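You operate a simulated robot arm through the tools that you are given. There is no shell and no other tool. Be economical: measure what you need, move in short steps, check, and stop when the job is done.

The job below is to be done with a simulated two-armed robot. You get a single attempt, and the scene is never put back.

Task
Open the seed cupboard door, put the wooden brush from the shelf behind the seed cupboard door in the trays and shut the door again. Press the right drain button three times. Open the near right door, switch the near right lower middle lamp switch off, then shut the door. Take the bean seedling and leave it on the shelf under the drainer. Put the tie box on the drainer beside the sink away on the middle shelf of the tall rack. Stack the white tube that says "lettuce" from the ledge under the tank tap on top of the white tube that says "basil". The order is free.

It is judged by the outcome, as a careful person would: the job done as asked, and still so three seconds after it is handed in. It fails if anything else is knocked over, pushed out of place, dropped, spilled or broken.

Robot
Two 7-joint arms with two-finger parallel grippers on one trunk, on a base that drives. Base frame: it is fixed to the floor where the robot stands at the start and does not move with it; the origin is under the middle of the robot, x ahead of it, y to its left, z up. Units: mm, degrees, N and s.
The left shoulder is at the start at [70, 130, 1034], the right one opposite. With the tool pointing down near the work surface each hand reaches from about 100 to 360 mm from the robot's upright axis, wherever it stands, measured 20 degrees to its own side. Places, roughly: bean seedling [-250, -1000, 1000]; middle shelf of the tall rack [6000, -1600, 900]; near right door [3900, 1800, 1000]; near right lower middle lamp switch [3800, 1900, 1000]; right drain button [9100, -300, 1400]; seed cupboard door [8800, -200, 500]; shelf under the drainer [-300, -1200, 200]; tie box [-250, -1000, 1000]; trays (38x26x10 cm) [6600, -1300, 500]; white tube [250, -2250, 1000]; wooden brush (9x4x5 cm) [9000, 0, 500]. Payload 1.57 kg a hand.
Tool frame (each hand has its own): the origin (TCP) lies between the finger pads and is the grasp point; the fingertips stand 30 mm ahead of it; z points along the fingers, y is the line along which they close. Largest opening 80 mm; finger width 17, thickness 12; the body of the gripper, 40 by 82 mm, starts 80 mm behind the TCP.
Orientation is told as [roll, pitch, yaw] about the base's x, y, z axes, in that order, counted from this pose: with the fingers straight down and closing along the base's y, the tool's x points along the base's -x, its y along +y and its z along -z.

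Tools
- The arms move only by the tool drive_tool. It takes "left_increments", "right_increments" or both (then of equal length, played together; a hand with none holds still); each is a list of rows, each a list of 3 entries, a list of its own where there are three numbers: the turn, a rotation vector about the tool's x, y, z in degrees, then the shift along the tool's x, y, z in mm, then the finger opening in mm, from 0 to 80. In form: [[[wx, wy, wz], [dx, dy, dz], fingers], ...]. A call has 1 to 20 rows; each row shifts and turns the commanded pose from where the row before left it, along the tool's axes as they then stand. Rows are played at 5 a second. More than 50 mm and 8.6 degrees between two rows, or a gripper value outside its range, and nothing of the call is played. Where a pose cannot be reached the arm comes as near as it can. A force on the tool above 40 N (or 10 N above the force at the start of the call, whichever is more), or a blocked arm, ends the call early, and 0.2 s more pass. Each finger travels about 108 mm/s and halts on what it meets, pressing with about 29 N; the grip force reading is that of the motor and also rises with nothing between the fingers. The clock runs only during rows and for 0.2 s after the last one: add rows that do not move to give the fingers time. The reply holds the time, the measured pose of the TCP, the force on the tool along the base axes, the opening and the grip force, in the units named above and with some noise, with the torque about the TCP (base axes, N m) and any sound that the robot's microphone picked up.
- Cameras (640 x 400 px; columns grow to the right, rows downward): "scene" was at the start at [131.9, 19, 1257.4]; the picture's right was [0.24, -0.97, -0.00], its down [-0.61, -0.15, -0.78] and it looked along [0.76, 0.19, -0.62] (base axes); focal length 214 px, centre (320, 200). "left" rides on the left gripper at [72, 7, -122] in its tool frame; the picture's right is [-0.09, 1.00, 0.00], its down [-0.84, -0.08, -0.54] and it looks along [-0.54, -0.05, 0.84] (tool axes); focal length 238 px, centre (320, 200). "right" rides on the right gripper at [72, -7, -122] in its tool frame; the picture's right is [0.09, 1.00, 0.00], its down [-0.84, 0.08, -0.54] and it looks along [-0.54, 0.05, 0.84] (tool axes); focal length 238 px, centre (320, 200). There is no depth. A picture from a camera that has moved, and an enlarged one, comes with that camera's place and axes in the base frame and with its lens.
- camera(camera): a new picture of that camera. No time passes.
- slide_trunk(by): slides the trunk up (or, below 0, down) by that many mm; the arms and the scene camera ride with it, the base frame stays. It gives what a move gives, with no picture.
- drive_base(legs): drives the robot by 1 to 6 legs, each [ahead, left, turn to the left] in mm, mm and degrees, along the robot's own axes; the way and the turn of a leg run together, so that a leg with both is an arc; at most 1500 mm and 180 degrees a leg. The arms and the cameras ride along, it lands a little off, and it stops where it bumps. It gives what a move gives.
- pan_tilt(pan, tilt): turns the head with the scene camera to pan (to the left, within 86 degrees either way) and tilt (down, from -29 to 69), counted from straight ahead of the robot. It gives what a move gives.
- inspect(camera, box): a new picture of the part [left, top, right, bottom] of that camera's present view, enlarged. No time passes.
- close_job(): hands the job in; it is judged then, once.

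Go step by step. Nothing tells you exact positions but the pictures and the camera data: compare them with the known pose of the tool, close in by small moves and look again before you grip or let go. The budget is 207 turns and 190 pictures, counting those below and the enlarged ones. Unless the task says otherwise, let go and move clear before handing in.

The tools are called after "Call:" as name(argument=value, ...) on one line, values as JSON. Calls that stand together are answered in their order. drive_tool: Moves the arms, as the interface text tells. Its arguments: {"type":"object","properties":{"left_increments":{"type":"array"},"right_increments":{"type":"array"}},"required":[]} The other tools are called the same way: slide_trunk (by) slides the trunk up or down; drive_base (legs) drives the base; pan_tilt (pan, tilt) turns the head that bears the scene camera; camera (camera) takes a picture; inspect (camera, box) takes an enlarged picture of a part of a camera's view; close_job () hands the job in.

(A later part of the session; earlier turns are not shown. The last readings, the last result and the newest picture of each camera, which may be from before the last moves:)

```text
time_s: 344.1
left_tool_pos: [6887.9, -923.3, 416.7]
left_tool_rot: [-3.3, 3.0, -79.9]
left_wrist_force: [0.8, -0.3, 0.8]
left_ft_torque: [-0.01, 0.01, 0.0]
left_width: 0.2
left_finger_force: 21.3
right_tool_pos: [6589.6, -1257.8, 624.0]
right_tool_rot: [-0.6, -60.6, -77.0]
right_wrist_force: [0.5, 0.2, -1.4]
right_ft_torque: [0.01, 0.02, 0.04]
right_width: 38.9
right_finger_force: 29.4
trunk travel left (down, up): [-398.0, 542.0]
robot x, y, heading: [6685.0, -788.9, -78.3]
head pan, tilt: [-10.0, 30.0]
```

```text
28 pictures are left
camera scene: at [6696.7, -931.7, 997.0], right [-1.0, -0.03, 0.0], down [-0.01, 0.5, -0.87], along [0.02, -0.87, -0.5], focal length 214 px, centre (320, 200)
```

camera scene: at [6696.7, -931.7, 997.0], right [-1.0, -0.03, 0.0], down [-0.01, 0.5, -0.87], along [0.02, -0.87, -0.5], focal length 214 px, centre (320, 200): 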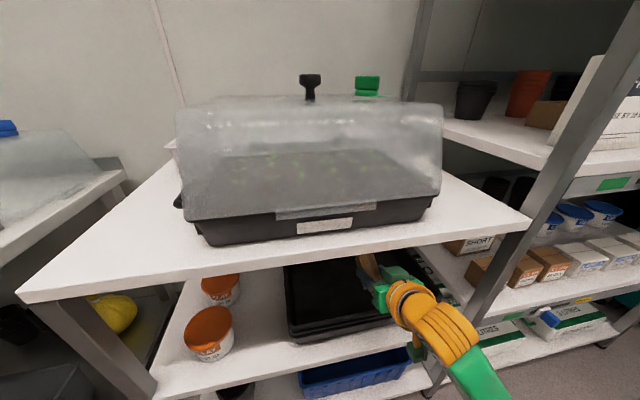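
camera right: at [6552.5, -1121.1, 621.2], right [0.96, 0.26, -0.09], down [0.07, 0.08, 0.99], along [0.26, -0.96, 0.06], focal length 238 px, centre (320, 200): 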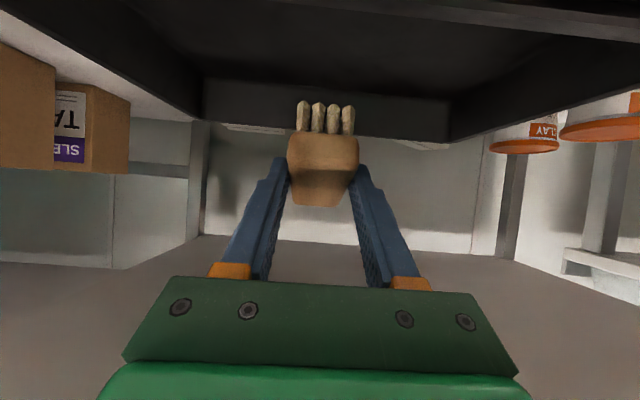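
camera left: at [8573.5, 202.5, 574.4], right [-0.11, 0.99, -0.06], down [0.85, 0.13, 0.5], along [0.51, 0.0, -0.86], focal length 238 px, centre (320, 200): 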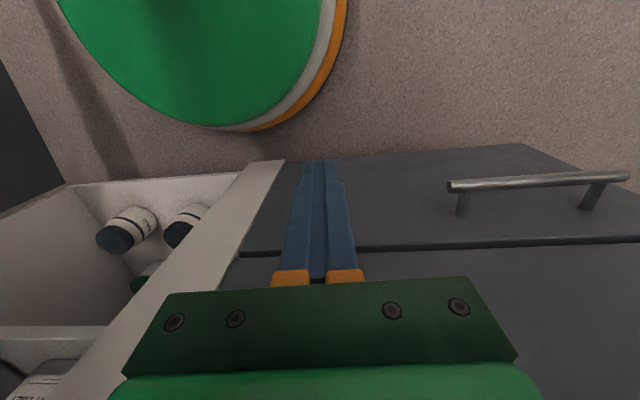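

Call:
slide_trunk(by=-25)

Call:
drive_base(legs=[[75, 0, 0]])

Call:
slide_trunk(by=-70)

Call:
camera(camera="right")

```text
time_s: 344.8
left_tool_pos: [6888.0, -921.9, 391.9]
left_tool_rot: [-3.5, 2.9, -79.9]
left_wrist_force: [0.6, 0.3, 0.0]
left_ft_torque: [-0.02, 0.01, 0.02]
left_width: 0.2
left_finger_force: 21.4
right_tool_pos: [6589.9, -1257.8, 598.6]
right_tool_rot: [-0.7, -60.6, -77.0]
right_wrist_force: [0.7, -0.3, -1.4]
right_ft_torque: [0.06, 0.01, -0.01]
right_width: 39.0
right_finger_force: 28.8
trunk travel left (down, up): [-373.0, 567.0]
robot x, y, heading: [6684.9, -787.7, -78.5]
head pan, tilt: [-10.0, 30.0]
```

```text
time_s: 345.9
left_tool_pos: [6903.6, -997.0, 392.2]
left_tool_rot: [-3.4, 2.9, -79.9]
left_wrist_force: [-0.4, -0.3, -0.7]
left_ft_torque: [-0.01, 0.01, -0.02]
left_width: 0.1
left_finger_force: 21.4
right_tool_pos: [6605.8, -1330.0, 597.6]
right_tool_rot: [-0.7, -60.7, -77.0]
right_wrist_force: [0.4, 0.2, -1.0]
right_ft_torque: [0.01, 0.01, 0.01]
right_width: 39.0
right_finger_force: 28.7
trunk travel left (down, up): [-373.0, 567.0]
robot x, y, heading: [6704.0, -861.8, -78.4]
head pan, tilt: [-10.0, 30.0]
```

```text
time_s: 346.4
left_tool_pos: [6902.8, -994.9, 371.9]
left_tool_rot: [-3.6, 2.6, -80.1]
left_wrist_force: [-0.3, 0.0, 0.1]
left_ft_torque: [-0.01, -0.03, 0.01]
left_width: 0.0
left_finger_force: 21.0
right_tool_pos: [6604.4, -1331.5, 587.3]
right_tool_rot: [-1.1, -62.9, -76.8]
right_wrist_force: [1.5, 1.2, 19.2]
right_ft_torque: [0.04, 0.0, 0.04]
right_width: 39.2
right_finger_force: 29.2
trunk travel left (down, up): [-352.0, 588.0]
robot x, y, heading: [6700.3, -861.1, -78.8]
head pan, tilt: [-10.0, 30.0]
stopped: the force on the tool passed its limit at 56 N (the readings are from after the stop); the commanded pose is now the measured one
```

```text
27 pictures are left
camera right: at [6567.3, -1194.4, 581.4], right [0.96, 0.25, -0.09], down [0.06, 0.12, 0.99], along [0.26, -0.96, 0.1], focal length 238 px, centre (320, 200)
```

right: 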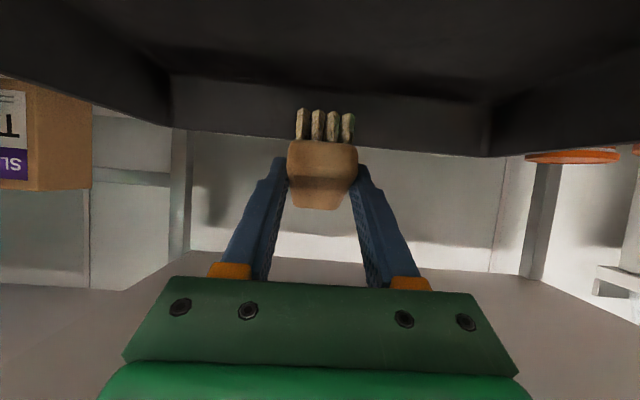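

Call:
inspect(camera="scene", box=[260, 220, 480, 380])

```text
2.50 times, centred on (370, 300) of scene
camera zoom: at [6712.1, -1000.7, 951.6], right [-1.0, -0.02, 0.0], down [-0.01, 0.5, -0.87], along [0.02, -0.87, -0.5], focal length 536 px, centre (195, -50)
```

zoom: 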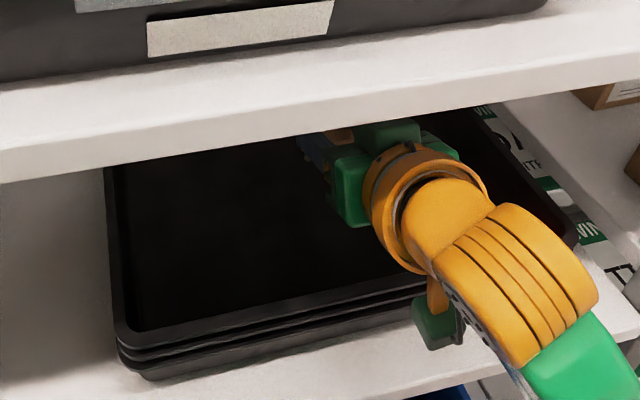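

The brush seems to rest on the tray surface (19 N straight through the TCP). Open slowly and look.

Call:
drive_tool(right_increments=[[[0, 3, 0], [0, 0, 0], 20], [[0, 3, 0], [0, 0, 0], 20], [[0, 0, 0], [0, 0, 0], 42], [[0, 0, 0], [0, 0, 0], 46], [[0, 0, 0], [0, 0, 0], 55], [[0, 0, 0], [0, 0, 0], 60]])

Call:
camera(camera="right")

```text
time_s: 347.8
left_tool_pos: [6901.8, -996.0, 371.1]
left_tool_rot: [-3.4, 3.0, -79.8]
left_wrist_force: [0.6, -0.5, 0.7]
left_ft_torque: [0.01, 0.05, 0.03]
left_width: 0.2
left_finger_force: 21.9
right_tool_pos: [6602.6, -1332.6, 584.4]
right_tool_rot: [-0.7, -56.1, -77.1]
right_wrist_force: [0.8, 0.1, 0.9]
right_ft_torque: [-0.04, 0.01, 0.02]
right_width: 60.3
right_finger_force: 0.1
trunk travel left (down, up): [-352.0, 588.0]
robot x, y, heading: [6702.4, -863.2, -78.5]
head pan, tilt: [-10.0, 30.0]
```

```text
25 pictures are left
camera right: at [6566.9, -1196.2, 593.5], right [0.96, 0.26, -0.08], down [0.09, 0.0, 1.0], along [0.26, -0.97, -0.02], focal length 238 px, centre (320, 200)
```

right: 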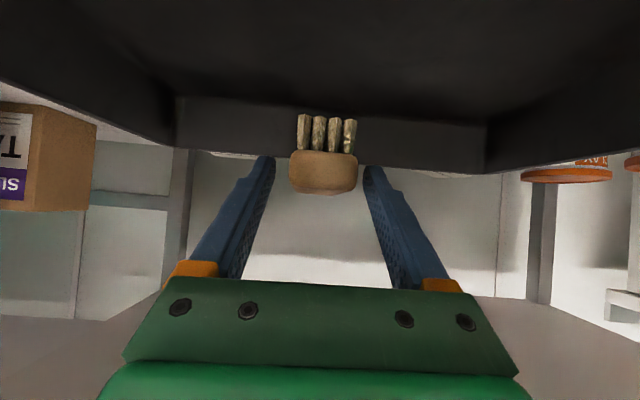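

The brush sits in the tray. Back straight out and check.

Call:
drive_base(legs=[[-500, 0, 0]])

Call:
inspect(camera="scene", box=[220, 130, 450, 290])

```text
time_s: 350.7
left_tool_pos: [6803.6, -509.1, 371.1]
left_tool_rot: [-3.5, 2.8, -79.9]
left_wrist_force: [0.1, -0.5, 0.4]
left_ft_torque: [0.0, -0.02, 0.0]
left_width: 0.1
left_finger_force: 21.6
right_tool_pos: [6505.5, -847.6, 585.1]
right_tool_rot: [-0.8, -56.1, -76.9]
right_wrist_force: [-0.4, -0.8, -0.5]
right_ft_torque: [-0.01, 0.02, -0.01]
right_width: 60.1
right_finger_force: 0.1
trunk travel left (down, up): [-352.0, 588.0]
robot x, y, heading: [6600.8, -378.9, -78.4]
head pan, tilt: [-10.0, 30.0]
```

```text
2.50 times, centred on (335, 210) of scene
camera zoom: at [6612.8, -518.1, 951.2], right [-1.0, -0.03, 0.0], down [-0.01, 0.5, -0.87], along [0.02, -0.87, -0.5], focal length 536 px, centre (282, 175)
```

zoom: 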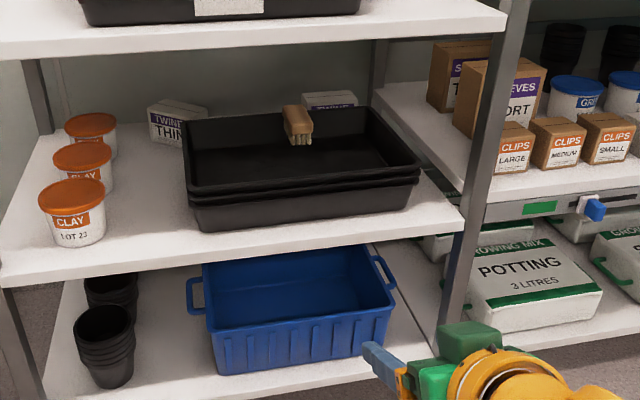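

Call:
inspect(camera="scene", box=[285, 155, 385, 215])

```text
6.40 times, centred on (335, 185) of scene
camera zoom: at [6612.8, -518.1, 951.2], right [-1.0, -0.03, 0.0], down [-0.01, 0.5, -0.87], along [0.02, -0.87, -0.5], focal length 1373 px, centre (224, 296)
```

zoom: 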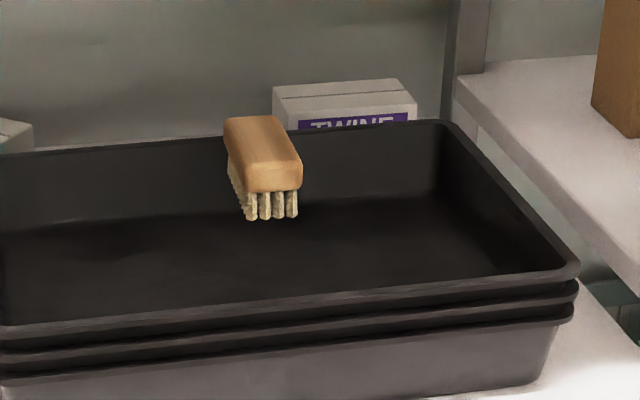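

The brush lies flat on the stacked trays. Now return to shut the cupboard: set the right hand level and closed, and drive to the right of the open door.

Call:
drive_tool(right_increments=[[[0, -8, 0], [0, 0, 0], 0], [[0, -8, 0], [0, 0, 0], 0], [[0, -8, 0], [0, 0, 0], 0], [[0, -8, 0], [0, 0, 0], 0], [[0, 0, 0], [0, 0, 0], 0]])

Call:
drive_base(legs=[[0, 0, 91], [1400, 0, 0]])

Call:
pan_tilt(pan=-15, tilt=35)

Call:
camera(camera="scene")

```text
time_s: 351.9
left_tool_pos: [6804.1, -509.6, 370.5]
left_tool_rot: [-3.4, 2.9, -79.9]
left_wrist_force: [0.0, 0.2, -0.9]
left_ft_torque: [-0.03, 0.01, 0.01]
left_width: 0.0
left_finger_force: 21.5
right_tool_pos: [6505.3, -846.5, 584.6]
right_tool_rot: [-11.5, -88.0, -66.2]
right_wrist_force: [-0.5, 0.1, 0.2]
right_ft_torque: [0.0, -0.01, 0.01]
right_width: 0.0
right_finger_force: 21.4
trunk travel left (down, up): [-352.0, 588.0]
robot x, y, heading: [6605.3, -373.8, -78.3]
head pan, tilt: [-10.0, 30.0]
```

```text
time_s: 362.8
left_tool_pos: [8078.1, 171.9, 370.5]
left_tool_rot: [-3.5, 2.8, 13.1]
left_wrist_force: [0.5, 0.7, 0.2]
left_ft_torque: [0.0, -0.01, 0.03]
left_width: 0.0
left_finger_force: 21.8
right_tool_pos: [8429.3, -110.3, 585.6]
right_tool_rot: [-10.9, -87.9, 26.2]
right_wrist_force: [-0.3, 0.3, -0.4]
right_ft_torque: [0.02, -0.02, 0.02]
right_width: 0.0
right_finger_force: 21.2
trunk travel left (down, up): [-352.0, 588.0]
robot x, y, heading: [7956.4, -35.3, 14.3]
head pan, tilt: [-10.0, 30.0]
```

```text
time_s: 363.4
left_tool_pos: [8077.0, 171.9, 369.9]
left_tool_rot: [-3.5, 2.9, 13.1]
left_wrist_force: [0.2, 0.6, -0.2]
left_ft_torque: [-0.01, -0.02, -0.01]
left_width: 0.0
left_finger_force: 21.0
right_tool_pos: [8428.8, -109.3, 585.2]
right_tool_rot: [-11.0, -88.0, 26.1]
right_wrist_force: [-0.3, -1.0, -0.2]
right_ft_torque: [-0.03, 0.01, 0.0]
right_width: 0.0
right_finger_force: 21.6
trunk travel left (down, up): [-352.0, 588.0]
robot x, y, heading: [7955.6, -34.8, 14.4]
head pan, tilt: [-15.0, 35.0]
```

```text
22 pictures are left
camera scene: at [8090.4, -27.1, 943.4], right [-0.01, -1.0, 0.0], down [-0.57, 0.01, -0.82], along [0.82, -0.01, -0.57], focal length 214 px, centre (320, 200)
```

scene: 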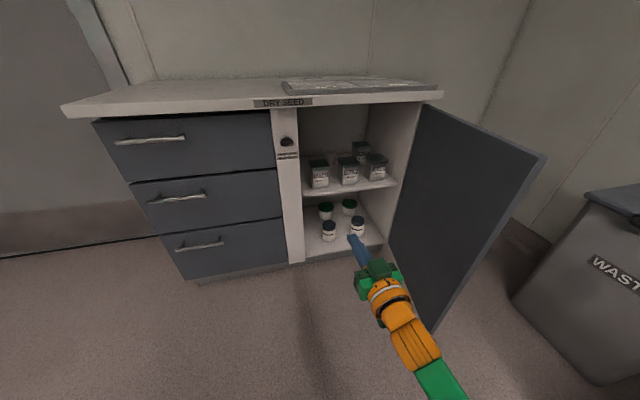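

Call:
drive_base(legs=[[-160, 0, -1.5], [0, -405, 0], [170, 0, 0]])

Call:
camera(camera="scene")

```text
time_s: 368.0
left_tool_pos: [8184.1, -224.0, 370.7]
left_tool_rot: [-3.4, 2.9, 11.5]
left_wrist_force: [0.3, 0.0, 0.8]
left_ft_torque: [-0.02, -0.02, 0.01]
left_width: 0.0
left_finger_force: 20.8
right_tool_pos: [8528.4, -515.7, 585.3]
right_tool_rot: [-11.0, -88.0, 24.8]
right_wrist_force: [0.1, 0.3, -1.0]
right_ft_torque: [0.02, 0.01, 0.02]
right_width: 0.0
right_finger_force: 21.3
trunk travel left (down, up): [-352.0, 588.0]
robot x, y, heading: [8057.4, -427.9, 12.7]
head pan, tilt: [-15.0, 35.0]
```

```text
21 pictures are left
camera scene: at [8192.1, -423.4, 943.3], right [-0.04, -1.0, 0.0], down [-0.57, 0.02, -0.82], along [0.82, -0.03, -0.57], focal length 214 px, centre (320, 200)
```

scene: 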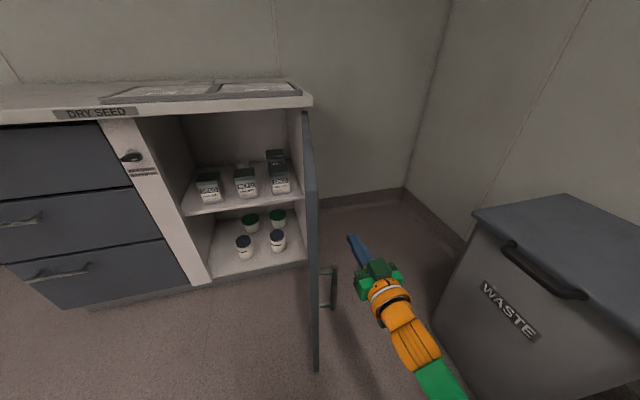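

Call:
drive_base(legs=[[0, 200, 0]])

Call:
drive_base(legs=[[60, 80, 0]])

Call:
drive_base(legs=[[80, 80, 0]])

Call:
camera(camera="scene")

```text
time_s: 369.6
left_tool_pos: [8139.4, -29.9, 371.4]
left_tool_rot: [-3.3, 2.9, 11.6]
left_wrist_force: [-0.3, -0.5, -0.4]
left_ft_torque: [0.01, -0.02, -0.01]
left_width: 0.1
left_finger_force: 21.7
right_tool_pos: [8483.4, -320.2, 584.2]
right_tool_rot: [-11.6, -88.0, 25.4]
right_wrist_force: [-0.3, -0.9, 0.1]
right_ft_torque: [0.02, 0.0, -0.02]
right_width: 0.0
right_finger_force: 20.8
trunk travel left (down, up): [-352.0, 588.0]
robot x, y, heading: [8012.4, -234.9, 12.9]
head pan, tilt: [-15.0, 35.0]
```

```text
time_s: 370.8
left_tool_pos: [8178.6, 62.1, 372.2]
left_tool_rot: [-3.4, 2.9, 11.5]
left_wrist_force: [-0.4, 0.8, 0.6]
left_ft_torque: [0.02, 0.0, -0.05]
left_width: 0.0
left_finger_force: 21.2
right_tool_pos: [8523.0, -228.3, 585.6]
right_tool_rot: [-11.2, -88.0, 24.9]
right_wrist_force: [4.7, -2.2, 3.4]
right_ft_torque: [-0.01, -0.06, -0.05]
right_width: 0.0
right_finger_force: 21.5
trunk travel left (down, up): [-352.0, 588.0]
robot x, y, heading: [8054.3, -143.8, 12.8]
head pan, tilt: [-15.0, 35.0]
```

```text
time_s: 372.0
left_tool_pos: [8236.3, 152.5, 370.8]
left_tool_rot: [-3.3, 2.9, 11.4]
left_wrist_force: [0.4, -0.6, 0.3]
left_ft_torque: [0.01, 0.01, 0.01]
left_width: 0.1
left_finger_force: 21.9
right_tool_pos: [8581.2, -140.9, 587.3]
right_tool_rot: [-24.7, -88.3, 37.9]
right_wrist_force: [1.2, -0.9, 1.1]
right_ft_torque: [0.01, -0.02, -0.05]
right_width: 0.1
right_finger_force: 21.9
trunk travel left (down, up): [-352.0, 588.0]
robot x, y, heading: [8109.0, -51.9, 12.6]
head pan, tilt: [-15.0, 35.0]
stopped in leg 1: the force on the tool passed its limit at 44 N (the readings are from after the stop); the commanded pose is now the measured one
```

```text
20 pictures are left
camera scene: at [8243.8, -47.1, 943.3], right [-0.04, -1.0, 0.0], down [-0.57, 0.02, -0.82], along [0.82, -0.03, -0.57], focal length 214 px, centre (320, 200)
```

scene: 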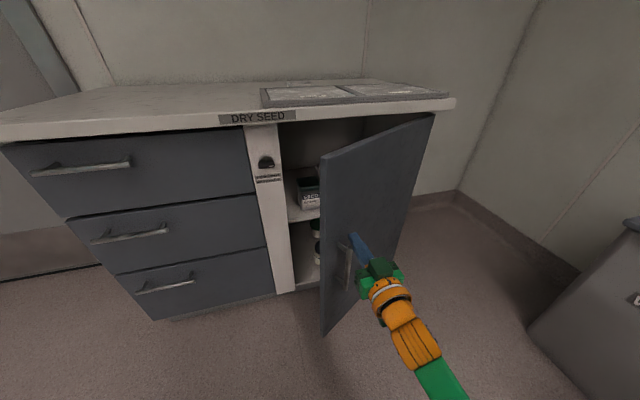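

Call:
drive_base(legs=[[90, 30, 0]])

Call:
drive_base(legs=[[90, 20, 0]])

Call:
drive_base(legs=[[90, 10, 0]])

Call:
camera(camera="scene")

```text
time_s: 373.2
left_tool_pos: [8317.7, 201.1, 370.7]
left_tool_rot: [-3.3, 2.9, 11.4]
left_wrist_force: [0.4, 0.3, 0.7]
left_ft_torque: [-0.01, -0.03, -0.01]
left_width: 0.0
left_finger_force: 21.6
right_tool_pos: [8662.1, -92.6, 586.7]
right_tool_rot: [-25.1, -88.2, 38.2]
right_wrist_force: [0.2, 0.0, 0.3]
right_ft_torque: [0.0, -0.02, -0.02]
right_width: 0.1
right_finger_force: 21.2
trunk travel left (down, up): [-352.0, 588.0]
robot x, y, heading: [8191.9, -6.5, 12.7]
head pan, tilt: [-15.0, 35.0]
```

```text
time_s: 374.3
left_tool_pos: [8400.1, 240.6, 371.2]
left_tool_rot: [-3.4, 2.9, 11.4]
left_wrist_force: [-0.9, -0.1, 1.1]
left_ft_torque: [0.0, 0.02, 0.03]
left_width: 0.0
left_finger_force: 21.2
right_tool_pos: [8745.5, -53.4, 587.1]
right_tool_rot: [-24.9, -88.3, 38.0]
right_wrist_force: [-0.9, -0.4, 0.2]
right_ft_torque: [-0.01, -0.01, -0.01]
right_width: 0.0
right_finger_force: 21.3
trunk travel left (down, up): [-352.0, 588.0]
robot x, y, heading: [8271.1, 32.0, 12.9]
head pan, tilt: [-15.0, 35.0]
```

```text
time_s: 375.2
left_tool_pos: [8432.4, 251.1, 373.0]
left_tool_rot: [-3.3, 2.5, 11.0]
left_wrist_force: [0.2, 0.3, 0.8]
left_ft_torque: [-0.05, 0.0, 0.01]
left_width: 0.2
left_finger_force: 21.7
right_tool_pos: [8772.5, -44.9, 587.1]
right_tool_rot: [-21.8, -88.3, 34.7]
right_wrist_force: [-23.5, -4.5, 4.5]
right_ft_torque: [0.09, -0.25, 0.0]
right_width: 0.0
right_finger_force: 21.4
trunk travel left (down, up): [-352.0, 588.0]
robot x, y, heading: [8303.1, 51.1, 12.4]
head pan, tilt: [-15.0, 35.0]
stopped in leg 1: the force on the tool passed its limit at 320 N (the readings are from after the stop); the commanded pose is now the measured one
```

```text
19 pictures are left
camera scene: at [8435.9, 51.4, 944.3], right [-0.04, -1.0, 0.0], down [-0.57, 0.03, -0.82], along [0.82, -0.04, -0.57], focal length 214 px, centre (320, 200)
```

scene: 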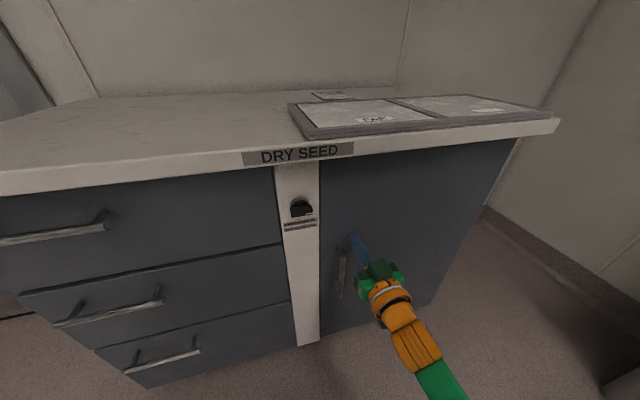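

The cupboard door is shut. Back off and drive to the near chamber's right door.

Call:
drive_base(legs=[[-300, 0, 0], [-1056, 469, 0], [-1056, 469, 0], [-1056, 469, 0], [-1056, 469, 0], [0, 0, 90]])

Call:
slide_trunk(by=400)

Call:
pan_tilt(pan=-10, tilt=20)

Call:
camera(camera="scene")

```text
time_s: 403.0
left_tool_pos: [3270.0, 964.9, 371.8]
left_tool_rot: [-3.3, 2.9, 103.6]
left_wrist_force: [-0.1, 0.2, -0.5]
left_ft_torque: [0.01, 0.0, -0.01]
left_width: 0.0
left_finger_force: 21.6
right_tool_pos: [3548.5, 1317.8, 584.8]
right_tool_rot: [-17.3, -87.8, 122.6]
right_wrist_force: [0.2, 0.0, -0.8]
right_ft_torque: [0.0, -0.03, 0.0]
right_width: 0.0
right_finger_force: 21.0
trunk travel left (down, up): [-352.0, 588.0]
robot x, y, heading: [3474.8, 843.8, 105.1]
head pan, tilt: [-15.0, 35.0]
```

```text
time_s: 406.8
left_tool_pos: [3267.6, 965.0, 770.2]
left_tool_rot: [-3.3, 2.8, 103.6]
left_wrist_force: [0.2, 0.6, -0.7]
left_ft_torque: [0.0, 0.0, 0.0]
left_width: 0.0
left_finger_force: 21.3
right_tool_pos: [3548.9, 1316.7, 985.1]
right_tool_rot: [-17.4, -87.8, 122.7]
right_wrist_force: [0.2, -0.3, -0.4]
right_ft_torque: [-0.01, 0.05, 0.02]
right_width: 0.0
right_finger_force: 21.0
trunk travel left (down, up): [-752.0, 188.0]
robot x, y, heading: [3483.6, 845.4, 104.9]
head pan, tilt: [-15.0, 35.0]
```

```text
time_s: 407.6
left_tool_pos: [3268.1, 964.0, 770.1]
left_tool_rot: [-3.3, 2.8, 103.6]
left_wrist_force: [0.4, -0.6, 0.9]
left_ft_torque: [0.05, 0.01, -0.05]
left_width: 0.0
left_finger_force: 20.9
right_tool_pos: [3549.4, 1317.7, 984.3]
right_tool_rot: [-17.3, -88.0, 122.7]
right_wrist_force: [0.7, 0.0, -0.1]
right_ft_torque: [0.0, 0.04, -0.02]
right_width: 0.0
right_finger_force: 21.0
trunk travel left (down, up): [-752.0, 188.0]
robot x, y, heading: [3477.2, 848.5, 105.0]
head pan, tilt: [-10.0, 20.0]
```

```text
18 pictures are left
camera scene: at [3456.7, 984.3, 1367.2], right [1.0, 0.09, 0.0], down [0.03, -0.34, -0.94], along [-0.08, 0.94, -0.34], focal length 214 px, centre (320, 200)
```

scene: 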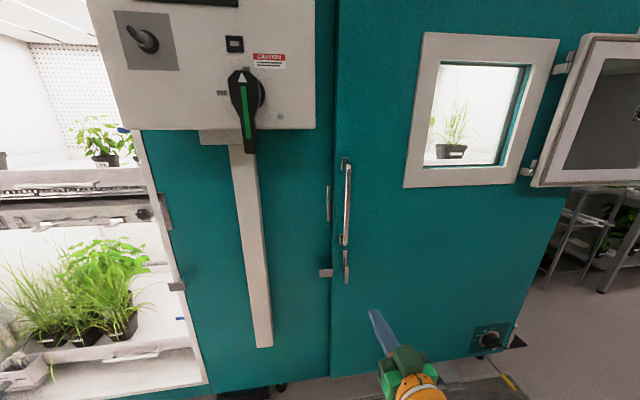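

Call:
inspect(camera="scene", box=[305, 150, 385, 290])

```text
2.86 times, centred on (345, 220) of scene
camera zoom: at [3456.7, 984.3, 1367.2], right [1.0, 0.09, 0.0], down [0.03, -0.34, -0.94], along [-0.08, 0.94, -0.34], focal length 613 px, centre (249, 143)
```

zoom: 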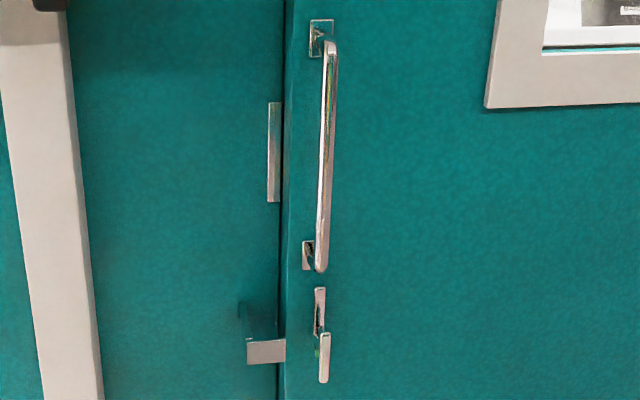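

Vertical bar handle at about (3492,1646), z 963–1240. Raise to z≈1075, open the fingers and approach.

Call:
slide_trunk(by=90)

Call:
drive_base(legs=[[220, -30, -2]])

Call:
drive_tool(right_increments=[[[0, 0, 0], [0, 0, 0], 60], [[0, 0, 0], [0, 0, 0], 80], [[0, 0, 0], [0, 0, 0], 80]])

Call:
camera(camera="right")

```text
time_s: 408.9
left_tool_pos: [3269.4, 966.4, 861.2]
left_tool_rot: [-3.3, 2.8, 103.5]
left_wrist_force: [-0.5, 0.7, 0.2]
left_ft_torque: [0.03, 0.04, -0.03]
left_width: 0.1
left_finger_force: 20.8
right_tool_pos: [3548.3, 1317.7, 1075.0]
right_tool_rot: [-17.3, -87.7, 122.7]
right_wrist_force: [-0.3, 0.8, -0.1]
right_ft_torque: [-0.03, -0.01, 0.0]
right_width: 0.0
right_finger_force: 21.4
trunk travel left (down, up): [-842.0, 98.0]
robot x, y, heading: [3475.2, 845.8, 104.7]
head pan, tilt: [-10.0, 20.0]
```

```text
time_s: 410.6
left_tool_pos: [3248.6, 1192.8, 861.8]
left_tool_rot: [-3.3, 2.6, 101.6]
left_wrist_force: [-0.1, -0.4, -0.5]
left_ft_torque: [0.02, 0.01, 0.04]
left_width: 0.3
left_finger_force: 20.9
right_tool_pos: [3540.8, 1536.1, 1074.8]
right_tool_rot: [-18.4, -88.0, 122.1]
right_wrist_force: [-0.8, -0.9, -0.5]
right_ft_torque: [-0.02, 0.03, -0.01]
right_width: 0.0
right_finger_force: 20.9
trunk travel left (down, up): [-842.0, 98.0]
robot x, y, heading: [3455.1, 1065.9, 103.3]
head pan, tilt: [-10.0, 20.0]
```

```text
time_s: 411.4
left_tool_pos: [3248.3, 1195.6, 860.8]
left_tool_rot: [-3.4, 2.9, 101.6]
left_wrist_force: [0.2, -0.3, 0.3]
left_ft_torque: [0.01, 0.01, 0.02]
left_width: 0.0
left_finger_force: 21.9
right_tool_pos: [3540.7, 1538.3, 1073.6]
right_tool_rot: [-17.0, -87.8, 120.4]
right_wrist_force: [-0.4, 0.0, -0.4]
right_ft_torque: [-0.01, 0.0, 0.0]
right_width: 79.9
right_finger_force: 0.1
trunk travel left (down, up): [-842.0, 98.0]
robot x, y, heading: [3451.9, 1068.2, 103.2]
head pan, tilt: [-10.0, 20.0]
```

```text
16 pictures are left
camera right: at [3576.0, 1418.8, 1007.4], right [-0.97, -0.24, -0.1], down [0.04, -0.52, 0.85], along [-0.26, 0.82, 0.51], focal length 238 px, centre (320, 200)
```

right: 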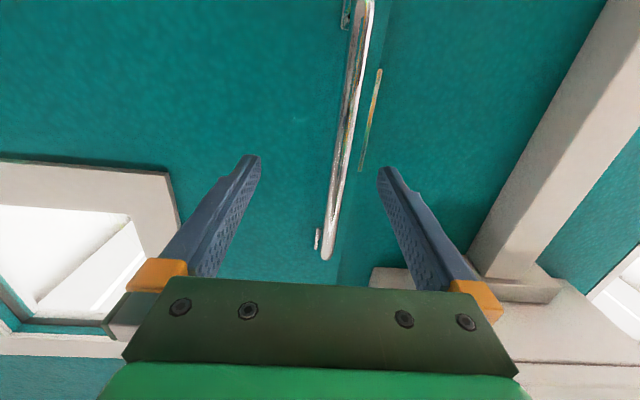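

Call:
drive_base(legs=[[0, 23, 0], [100, 0, 0]])

Call:
camera(camera="right")

```text
time_s: 412.9
left_tool_pos: [3203.0, 1285.5, 861.4]
left_tool_rot: [-3.3, 2.7, 101.7]
left_wrist_force: [-0.1, 0.6, 0.4]
left_ft_torque: [0.01, 0.01, -0.01]
left_width: 0.2
left_finger_force: 20.8
right_tool_pos: [3497.0, 1626.6, 1075.4]
right_tool_rot: [-18.3, -88.0, 121.9]
right_wrist_force: [-0.4, -0.1, 0.5]
right_ft_torque: [0.03, 0.0, 0.0]
right_width: 79.9
right_finger_force: 0.0
trunk travel left (down, up): [-842.0, 98.0]
robot x, y, heading: [3412.3, 1162.5, 102.9]
head pan, tilt: [-10.0, 20.0]
```

```text
15 pictures are left
camera right: at [3531.8, 1507.9, 1008.4], right [-0.97, -0.23, -0.1], down [0.04, -0.52, 0.85], along [-0.25, 0.82, 0.51], focal length 238 px, centre (320, 200)
```

right: 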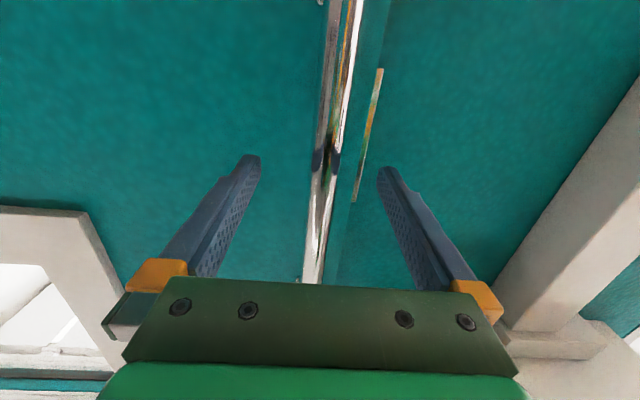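

Call:
drive_base(legs=[[14, 0, 0]])

Call:
drive_tool(right_increments=[[[0, 0, 0], [0, 0, 0], 50], [[0, 0, 0], [0, 0, 0], 25], [[0, 0, 0], [0, 0, 0], 0], [[0, 0, 0], [0, 0, 0], 0], [[0, 0, 0], [0, 0, 0], 0]])

Call:
drive_base(legs=[[-60, 0, 0]])

Call:
camera(camera="scene")

```text
time_s: 413.7
left_tool_pos: [3201.0, 1299.5, 861.1]
left_tool_rot: [-3.3, 2.6, 101.7]
left_wrist_force: [-0.6, -0.2, 0.3]
left_ft_torque: [0.0, -0.02, 0.02]
left_width: 0.0
left_finger_force: 20.7
right_tool_pos: [3492.1, 1640.8, 1075.4]
right_tool_rot: [-18.5, -88.0, 121.9]
right_wrist_force: [0.0, -0.4, 0.6]
right_ft_torque: [-0.02, 0.0, 0.0]
right_width: 80.3
right_finger_force: 0.0
trunk travel left (down, up): [-842.0, 98.0]
robot x, y, heading: [3405.7, 1172.3, 102.8]
head pan, tilt: [-10.0, 20.0]
```

```text
time_s: 414.9
left_tool_pos: [3199.2, 1300.0, 861.5]
left_tool_rot: [-3.4, 2.9, 101.6]
left_wrist_force: [0.4, 0.6, 0.0]
left_ft_torque: [-0.01, -0.01, 0.03]
left_width: 0.0
left_finger_force: 21.7
right_tool_pos: [3489.7, 1643.4, 1073.6]
right_tool_rot: [-17.7, -87.8, 121.2]
right_wrist_force: [-5.9, -1.9, -6.1]
right_ft_torque: [-0.06, 0.67, 0.02]
right_width: 19.9
right_finger_force: 33.6
trunk travel left (down, up): [-842.0, 98.0]
robot x, y, heading: [3407.1, 1177.1, 103.1]
head pan, tilt: [-10.0, 20.0]
```

```text
time_s: 415.8
left_tool_pos: [3213.8, 1248.5, 859.6]
left_tool_rot: [-3.2, 3.1, 101.5]
left_wrist_force: [-0.1, 0.6, 0.1]
left_ft_torque: [-0.05, -0.02, 0.0]
left_width: 0.1
left_finger_force: 21.5
right_tool_pos: [3506.6, 1592.8, 1073.7]
right_tool_rot: [-17.8, -87.8, 121.1]
right_wrist_force: [5.1, 7.7, 8.4]
right_ft_torque: [0.58, 0.54, 0.11]
right_width: 20.0
right_finger_force: 33.3
trunk travel left (down, up): [-842.0, 98.0]
robot x, y, heading: [3420.2, 1117.3, 103.0]
head pan, tilt: [-10.0, 20.0]
```

```text
14 pictures are left
camera scene: at [3402.0, 1264.9, 1456.6], right [1.0, 0.05, 0.0], down [0.02, -0.35, -0.94], along [-0.05, 0.94, -0.35], focal length 214 px, centre (320, 200)
```

scene: 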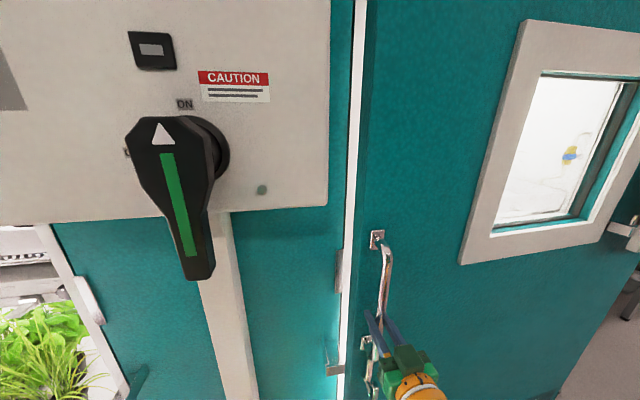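

The door opens freely. I swing it by driving the robot in an arc about the hinge (~1 m to the right), testing with 15° first.

Call:
drive_base(legs=[[-313, -142, 15]])

Call:
drive_base(legs=[[-417, -189, 20]])

```text
time_s: 418.1
left_tool_pos: [3431.8, 947.3, 860.4]
left_tool_rot: [-2.9, 3.1, 116.5]
left_wrist_force: [0.1, 1.0, -0.3]
left_ft_torque: [-0.01, 0.0, -0.01]
left_width: 0.3
left_finger_force: 20.9
right_tool_pos: [3627.1, 1356.2, 1074.1]
right_tool_rot: [-12.4, -88.3, 130.5]
right_wrist_force: [8.5, 8.0, -13.0]
right_ft_torque: [-0.14, 0.16, 0.16]
right_width: 19.7
right_finger_force: 33.8
trunk travel left (down, up): [-842.0, 98.0]
robot x, y, heading: [3662.1, 872.9, 117.8]
head pan, tilt: [-10.0, 20.0]
```

```text
time_s: 420.4
left_tool_pos: [3749.9, 696.2, 862.0]
left_tool_rot: [-2.7, 3.2, 132.5]
left_wrist_force: [-0.3, 0.3, 0.2]
left_ft_torque: [0.01, -0.01, -0.03]
left_width: 0.0
left_finger_force: 20.8
right_tool_pos: [3830.6, 1146.3, 1074.0]
right_tool_rot: [-21.9, -88.1, 155.3]
right_wrist_force: [12.2, 17.8, -7.4]
right_ft_torque: [-0.55, -0.19, 0.19]
right_width: 20.1
right_finger_force: 33.6
trunk travel left (down, up): [-842.0, 98.0]
robot x, y, heading: [3990.2, 685.3, 133.7]
head pan, tilt: [-10.0, 20.0]
stopped in leg 1: the force on the tool passed its limit at 40 N (the readings are from after the stop); the commanded pose is now the measured one
```

Refit: hinge ≈ 940 mm from the handle, door ~40° open. Continue the arc.

Call:
drive_base(legs=[[-394, -209, 20]])

Call:
drive_base(legs=[[-296, -157, 15]])

Call:
camera(camera="scene")

```text
time_s: 423.1
left_tool_pos: [4198.6, 546.1, 860.4]
left_tool_rot: [-3.0, 3.2, 152.5]
left_wrist_force: [0.3, 0.4, -0.3]
left_ft_torque: [-0.01, 0.01, -0.02]
left_width: 0.0
left_finger_force: 21.6
right_tool_pos: [4118.5, 994.4, 1076.9]
right_tool_rot: [-31.7, -88.5, -174.4]
right_wrist_force: [1.8, 6.3, -23.0]
right_ft_torque: [-0.52, -0.09, 0.05]
right_width: 20.0
right_finger_force: 33.9
trunk travel left (down, up): [-842.0, 98.0]
robot x, y, heading: [4431.5, 620.5, 154.2]
head pan, tilt: [-10.0, 20.0]
```

```text
time_s: 425.3
left_tool_pos: [4558.5, 539.2, 859.4]
left_tool_rot: [-3.2, 3.1, 167.4]
left_wrist_force: [-0.8, -0.6, 0.1]
left_ft_torque: [0.0, -0.01, 0.0]
left_width: 0.0
left_finger_force: 21.6
right_tool_pos: [4364.2, 950.0, 1079.5]
right_tool_rot: [-40.2, -88.4, -150.9]
right_wrist_force: [-1.1, -2.6, -22.6]
right_ft_torque: [-0.5, 0.03, 0.09]
right_width: 19.5
right_finger_force: 33.2
trunk travel left (down, up): [-842.0, 98.0]
robot x, y, heading: [4764.1, 673.5, 169.0]
head pan, tilt: [-10.0, 20.0]
```

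```text
13 pictures are left
camera scene: at [4618.0, 717.8, 1456.4], right [0.36, 0.93, 0.0], down [0.32, -0.13, -0.94], along [-0.87, 0.34, -0.35], focal length 214 px, centre (320, 200)
```

scene: 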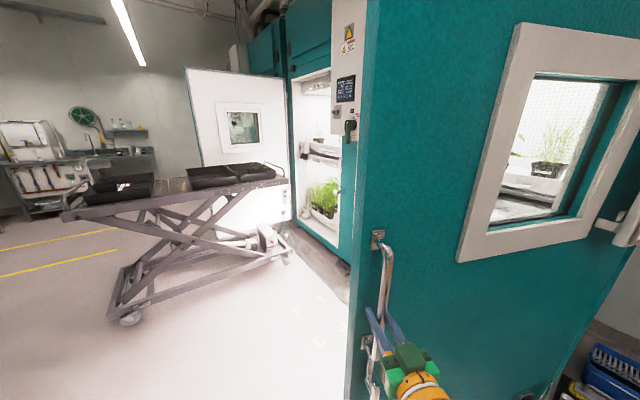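

Door is ~75° open. Release, back away, and drive round the door's edge to face the opening.

Call:
drive_tool(right_increments=[[[0, 0, 0], [0, 0, 0], 35], [[0, 0, 0], [0, 0, 0], 40], [[0, 0, 0], [0, 0, 0], 40]])

Call:
drive_base(legs=[[-160, 30, 0], [884, 475, 0], [0, 0, -66]])

Call:
pan_tilt(pan=0, tilt=20)

Call:
camera(camera="scene")

```text
time_s: 426.1
left_tool_pos: [4563.1, 538.2, 862.2]
left_tool_rot: [-3.2, 2.8, 167.4]
left_wrist_force: [0.4, -0.7, 0.3]
left_ft_torque: [0.0, 0.03, 0.03]
left_width: 0.3
left_finger_force: 21.7
right_tool_pos: [4371.0, 947.6, 1082.5]
right_tool_rot: [-52.5, -88.7, -138.7]
right_wrist_force: [-0.5, 0.3, 0.0]
right_ft_torque: [-0.02, 0.02, -0.03]
right_width: 40.0
right_finger_force: 0.1
trunk travel left (down, up): [-842.0, 98.0]
robot x, y, heading: [4763.8, 674.0, 169.0]
head pan, tilt: [-10.0, 20.0]
```

```text
time_s: 435.2
left_tool_pos: [3752.4, 440.3, 861.0]
left_tool_rot: [-3.2, 2.8, 101.3]
left_wrist_force: [-0.1, -0.2, 0.1]
left_ft_torque: [-0.01, -0.01, 0.03]
left_width: 0.0
left_finger_force: 21.2
right_tool_pos: [4050.9, 783.5, 1081.7]
right_tool_rot: [-51.6, -88.6, 154.2]
right_wrist_force: [-0.4, -0.4, 0.2]
right_ft_torque: [-0.02, 0.01, -0.03]
right_width: 40.1
right_finger_force: 0.2
trunk travel left (down, up): [-842.0, 98.0]
robot x, y, heading: [3959.9, 311.6, 102.8]
head pan, tilt: [-10.0, 20.0]
```

```text
time_s: 435.9
left_tool_pos: [3753.6, 441.3, 861.0]
left_tool_rot: [-3.2, 2.8, 101.3]
left_wrist_force: [0.0, 0.6, -0.5]
left_ft_torque: [-0.01, -0.02, 0.01]
left_width: 0.0
left_finger_force: 21.7
right_tool_pos: [4050.0, 782.8, 1080.6]
right_tool_rot: [-51.1, -88.6, 153.8]
right_wrist_force: [-0.1, -0.2, 0.5]
right_ft_torque: [-0.03, 0.0, 0.0]
right_width: 39.9
right_finger_force: 0.1
trunk travel left (down, up): [-842.0, 98.0]
robot x, y, heading: [3956.8, 312.7, 102.7]
head pan, tilt: [0.0, 20.0]
```

```text
12 pictures are left
camera scene: at [3925.5, 450.2, 1457.2], right [0.98, 0.22, 0.0], down [0.07, -0.33, -0.94], along [-0.21, 0.92, -0.34], focal length 214 px, centre (320, 200)
```

scene: 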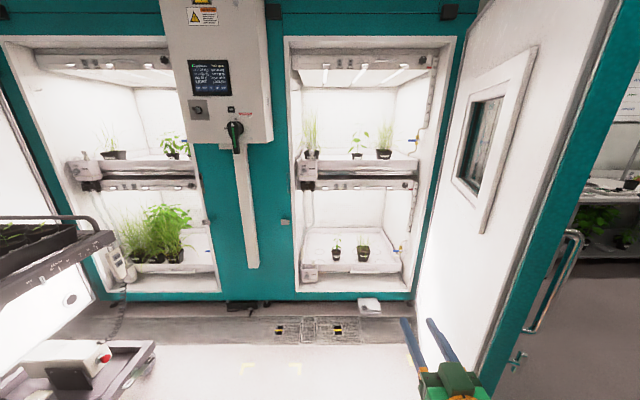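

Call:
inspect(camera="scene", box=[290, 150, 430, 215])

```text
4.57 times, centred on (360, 182) of scene
camera zoom: at [3925.5, 450.2, 1457.2], right [0.98, 0.22, 0.0], down [0.07, -0.33, -0.94], along [-0.21, 0.92, -0.34], focal length 980 px, centre (137, 280)
```

zoom: 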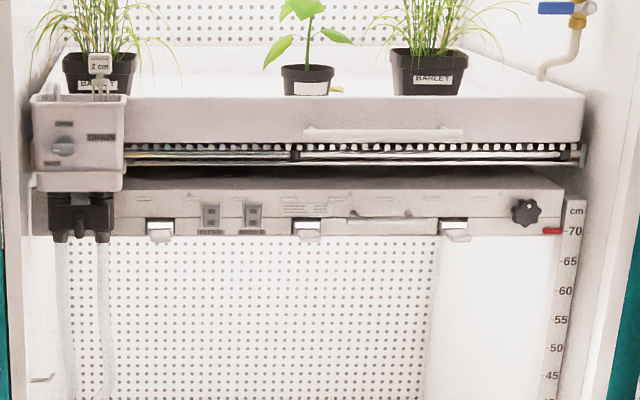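

The lower lamp bar has two rockers, "OUTER" and "MIDDLE"; I want MIDDLE, at about (3780,1875,1048). Drive in with closed fingers.

Call:
drive_tool(right_increments=[[[0, 0, 0], [0, 0, 0], 0], [[0, 0, 0], [0, 0, 0], 0]])

Call:
slide_trunk(by=-32)

Call:
drive_base(legs=[[920, 24, 0]])

Call:
inspect(camera="right", box=[220, 20, 440, 180])

```text
time_s: 436.6
left_tool_pos: [3752.5, 440.9, 861.4]
left_tool_rot: [-3.1, 2.8, 101.4]
left_wrist_force: [0.5, 0.1, 0.4]
left_ft_torque: [0.0, 0.0, 0.01]
left_width: 0.0
left_finger_force: 21.3
right_tool_pos: [4050.7, 782.8, 1081.8]
right_tool_rot: [-51.3, -88.6, 153.9]
right_wrist_force: [0.0, 0.3, 0.6]
right_ft_torque: [0.03, 0.05, 0.02]
right_width: 0.2
right_finger_force: 20.8
trunk travel left (down, up): [-842.0, 98.0]
robot x, y, heading: [3956.4, 309.7, 102.4]
head pan, tilt: [0.0, 20.0]
```

```text
time_s: 437.3
left_tool_pos: [3752.8, 440.9, 828.0]
left_tool_rot: [-3.1, 2.8, 101.3]
left_wrist_force: [-0.7, 0.7, 0.0]
left_ft_torque: [-0.01, 0.0, -0.01]
left_width: 0.0
left_finger_force: 21.8
right_tool_pos: [4049.7, 782.9, 1049.4]
right_tool_rot: [-51.5, -88.6, 154.2]
right_wrist_force: [-0.2, -0.6, 0.1]
right_ft_torque: [0.01, 0.01, 0.01]
right_width: 0.0
right_finger_force: 21.2
trunk travel left (down, up): [-810.0, 130.0]
robot x, y, heading: [3956.8, 309.9, 102.6]
head pan, tilt: [0.0, 20.0]
```

```text
time_s: 442.1
left_tool_pos: [3523.5, 1326.8, 829.8]
left_tool_rot: [-3.2, 2.8, 101.8]
left_wrist_force: [0.5, 0.5, 0.0]
left_ft_torque: [0.02, 0.0, -0.03]
left_width: 0.0
left_finger_force: 21.7
right_tool_pos: [3816.6, 1672.5, 1050.1]
right_tool_rot: [-52.2, -88.6, 155.3]
right_wrist_force: [-0.3, -0.3, 0.3]
right_ft_torque: [-0.02, -0.02, -0.02]
right_width: 0.0
right_finger_force: 20.8
trunk travel left (down, up): [-810.0, 130.0]
robot x, y, heading: [3728.7, 1201.5, 103.2]
head pan, tilt: [0.0, 20.0]
```

```text
2.50 times, centred on (330, 100) of right
camera zoom: at [3852.2, 1554.7, 980.2], right [-0.97, -0.23, -0.11], down [0.03, -0.54, 0.84], along [-0.25, 0.81, 0.53], focal length 596 px, centre (295, 450)
```

zoom: 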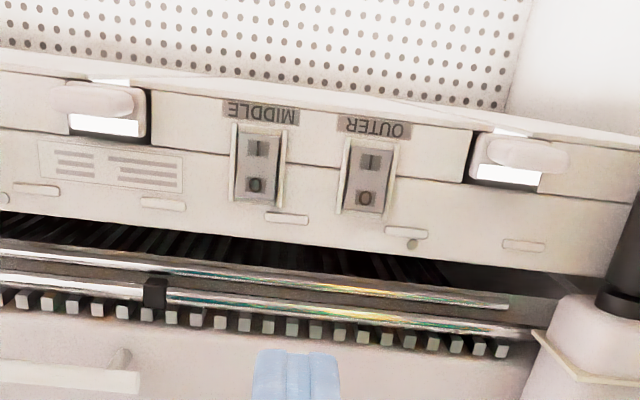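

MIDDLE rocker: "O" is the upper half, to be pressed. It is ~268 mm ahead, ~15 low, 25 right. Extend and close in.

Call:
drive_tool(right_increments=[[[0, 0, 0], [5, -9, 37], 0], [[0, 0, 0], [5, -8, 37], 0], [[0, 0, 0], [3, -8, 36], 0], [[0, 0, 0], [0, 0, 0], 0]])

Call:
drive_base(legs=[[75, 0, 0]])

Call:
inspect(camera="right", box=[220, 60, 440, 220])

```text
time_s: 443.1
left_tool_pos: [3522.2, 1327.9, 828.7]
left_tool_rot: [-3.2, 2.8, 101.8]
left_wrist_force: [-0.4, 0.5, -0.4]
left_ft_torque: [-0.03, -0.02, 0.01]
left_width: 0.0
left_finger_force: 21.4
right_tool_pos: [3816.4, 1785.2, 1034.9]
right_tool_rot: [-52.2, -88.7, 155.3]
right_wrist_force: [0.4, 0.0, -0.4]
right_ft_torque: [0.0, -0.01, -0.01]
right_width: 0.0
right_finger_force: 21.7
trunk travel left (down, up): [-810.0, 130.0]
robot x, y, heading: [3729.1, 1199.7, 103.1]
head pan, tilt: [0.0, 20.0]
```

```text
time_s: 444.2
left_tool_pos: [3505.8, 1398.6, 829.8]
left_tool_rot: [-3.2, 2.6, 101.7]
left_wrist_force: [0.5, -0.2, 1.2]
left_ft_torque: [0.05, -0.01, 0.03]
left_width: 0.0
left_finger_force: 21.1
right_tool_pos: [3801.1, 1855.5, 1036.4]
right_tool_rot: [-57.3, -88.7, 160.5]
right_wrist_force: [-0.4, 0.4, 0.4]
right_ft_torque: [0.0, 0.02, 0.03]
right_width: 0.0
right_finger_force: 21.8
trunk travel left (down, up): [-810.0, 130.0]
robot x, y, heading: [3714.1, 1272.2, 103.3]
head pan, tilt: [0.0, 20.0]
```

```text
2.50 times, centred on (330, 140) of right
camera zoom: at [3835.5, 1737.2, 967.5], right [-0.97, -0.23, -0.11], down [0.03, -0.54, 0.84], along [-0.25, 0.81, 0.53], focal length 596 px, centre (295, 350)
```

zoom: 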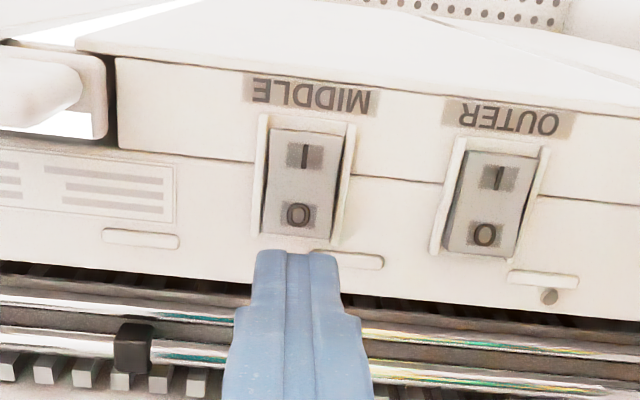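

Aligned on the "O". Close in 35 mm with the base, then press with the arm.

Call:
drive_base(legs=[[32, 0, 0]])

Call:
drive_tool(right_increments=[[[0, 0, 0], [-3, 0, 4], 0], [[0, 0, 0], [0, 0, 4], 0], [[0, 0, 0], [0, 0, 4], 0], [[0, 0, 0], [0, 0, 4], 0], [[0, 0, 0], [0, 0, 4], 0], [[0, 0, 0], [0, 0, 0], 0]])

Call:
inspect(camera="right", box=[220, 60, 440, 220])

```text
time_s: 445.0
left_tool_pos: [3499.9, 1429.7, 829.8]
left_tool_rot: [-3.3, 2.6, 101.8]
left_wrist_force: [0.1, 0.4, 0.3]
left_ft_torque: [0.03, 0.0, -0.02]
left_width: 0.0
left_finger_force: 21.5
right_tool_pos: [3792.8, 1887.1, 1036.2]
right_tool_rot: [-55.9, -88.8, 159.0]
right_wrist_force: [0.5, -0.1, 0.2]
right_ft_torque: [-0.01, -0.03, 0.0]
right_width: 0.0
right_finger_force: 21.2
trunk travel left (down, up): [-810.0, 130.0]
robot x, y, heading: [3703.8, 1303.5, 103.1]
head pan, tilt: [0.0, 20.0]
```

```text
time_s: 446.4
left_tool_pos: [3500.2, 1424.1, 831.5]
left_tool_rot: [-3.2, 2.1, 101.8]
left_wrist_force: [0.5, 0.6, 0.0]
left_ft_torque: [-0.01, 0.02, 0.0]
left_width: 0.1
left_finger_force: 21.4
right_tool_pos: [3791.2, 1898.6, 1043.7]
right_tool_rot: [-72.3, -88.9, 175.4]
right_wrist_force: [4.9, -30.6, -8.8]
right_ft_torque: [-0.5, -0.09, 0.0]
right_width: 0.0
right_finger_force: 21.3
trunk travel left (down, up): [-810.0, 130.0]
robot x, y, heading: [3704.0, 1303.3, 103.1]
head pan, tilt: [0.0, 20.0]
```

```text
2.50 times, centred on (330, 140) of right
camera zoom: at [3825.9, 1780.5, 973.2], right [-0.97, -0.23, -0.11], down [0.03, -0.54, 0.84], along [-0.25, 0.81, 0.53], focal length 596 px, centre (295, 350)
```

zoom: 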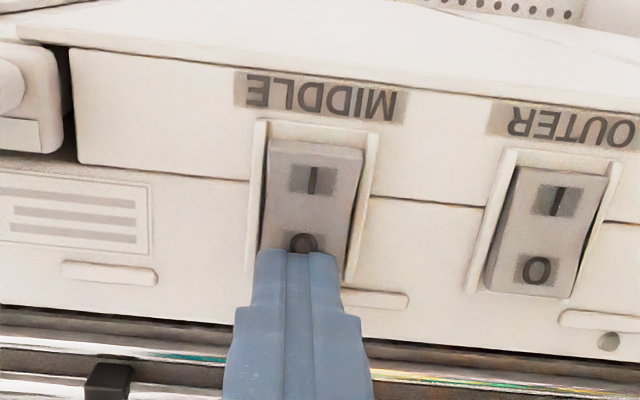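

No click; the tip sits on the frame just above. Back off, go ~10 mm lower, press again.

Call:
drive_tool(right_increments=[[[0, 0, 0], [0, 0, -15], 0], [[0, 0, 0], [9, 0, 0], 0], [[0, 0, 0], [0, 0, 0], 0]])

Call:
inspect(camera="right", box=[220, 60, 440, 220])

```text
time_s: 447.2
left_tool_pos: [3499.3, 1432.1, 828.6]
left_tool_rot: [-3.2, 2.8, 101.8]
left_wrist_force: [0.2, -0.9, 0.1]
left_ft_torque: [-0.02, 0.0, 0.01]
left_width: 0.0
left_finger_force: 21.2
right_tool_pos: [3790.5, 1894.0, 1030.6]
right_tool_rot: [-51.4, -88.8, 154.6]
right_wrist_force: [0.0, 1.1, 0.6]
right_ft_torque: [-0.03, -0.02, -0.01]
right_width: 0.0
right_finger_force: 21.2
trunk travel left (down, up): [-810.0, 130.0]
robot x, y, heading: [3703.3, 1304.0, 103.3]
head pan, tilt: [0.0, 20.0]
```

```text
2.50 times, centred on (330, 140) of right
camera zoom: at [3826.3, 1776.4, 960.4], right [-0.97, -0.23, -0.11], down [0.03, -0.54, 0.84], along [-0.25, 0.81, 0.53], focal length 596 px, centre (295, 350)
```

zoom: 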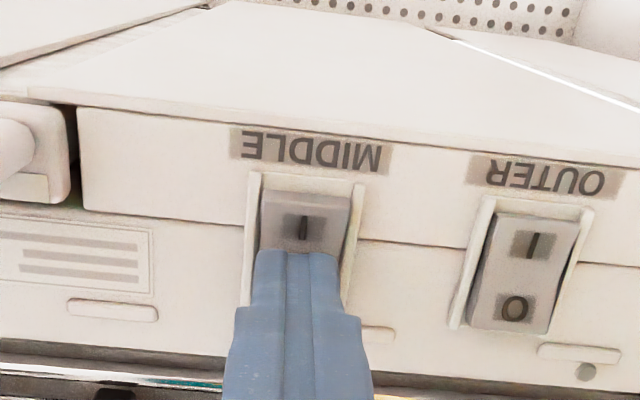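

Call:
drive_tool(right_increments=[[[0, 0, 0], [-3.5, 0, 5], 0], [[0, 0, 0], [0, 0, 4], 0], [[0, 0, 0], [0, 0, 4], 0], [[0, 0, 0], [0, 0, 4], 0], [[0, 0, 0], [0, 0, 3], 0], [[0, 0, 0], [0, 0, 0], 0]])

```text
time_s: 448.4
left_tool_pos: [3499.6, 1422.1, 830.7]
left_tool_rot: [-3.4, 2.0, 101.7]
left_wrist_force: [-0.4, 0.4, 0.2]
left_ft_torque: [-0.01, 0.01, 0.0]
left_width: 0.0
left_finger_force: 21.6
right_tool_pos: [3791.6, 1897.5, 1039.5]
right_tool_rot: [-72.0, -88.8, 174.9]
right_wrist_force: [6.1, -28.6, 4.0]
right_ft_torque: [-0.18, 0.25, -0.01]
right_width: 0.2
right_finger_force: 21.5
trunk travel left (down, up): [-810.0, 130.0]
robot x, y, heading: [3704.0, 1307.6, 103.2]
head pan, tilt: [0.0, 20.0]
stopped in row 5 (right hand): the force on the tool passed its limit at 42 N (the readings are from after the stop); the commanded pose is now the measured one
```

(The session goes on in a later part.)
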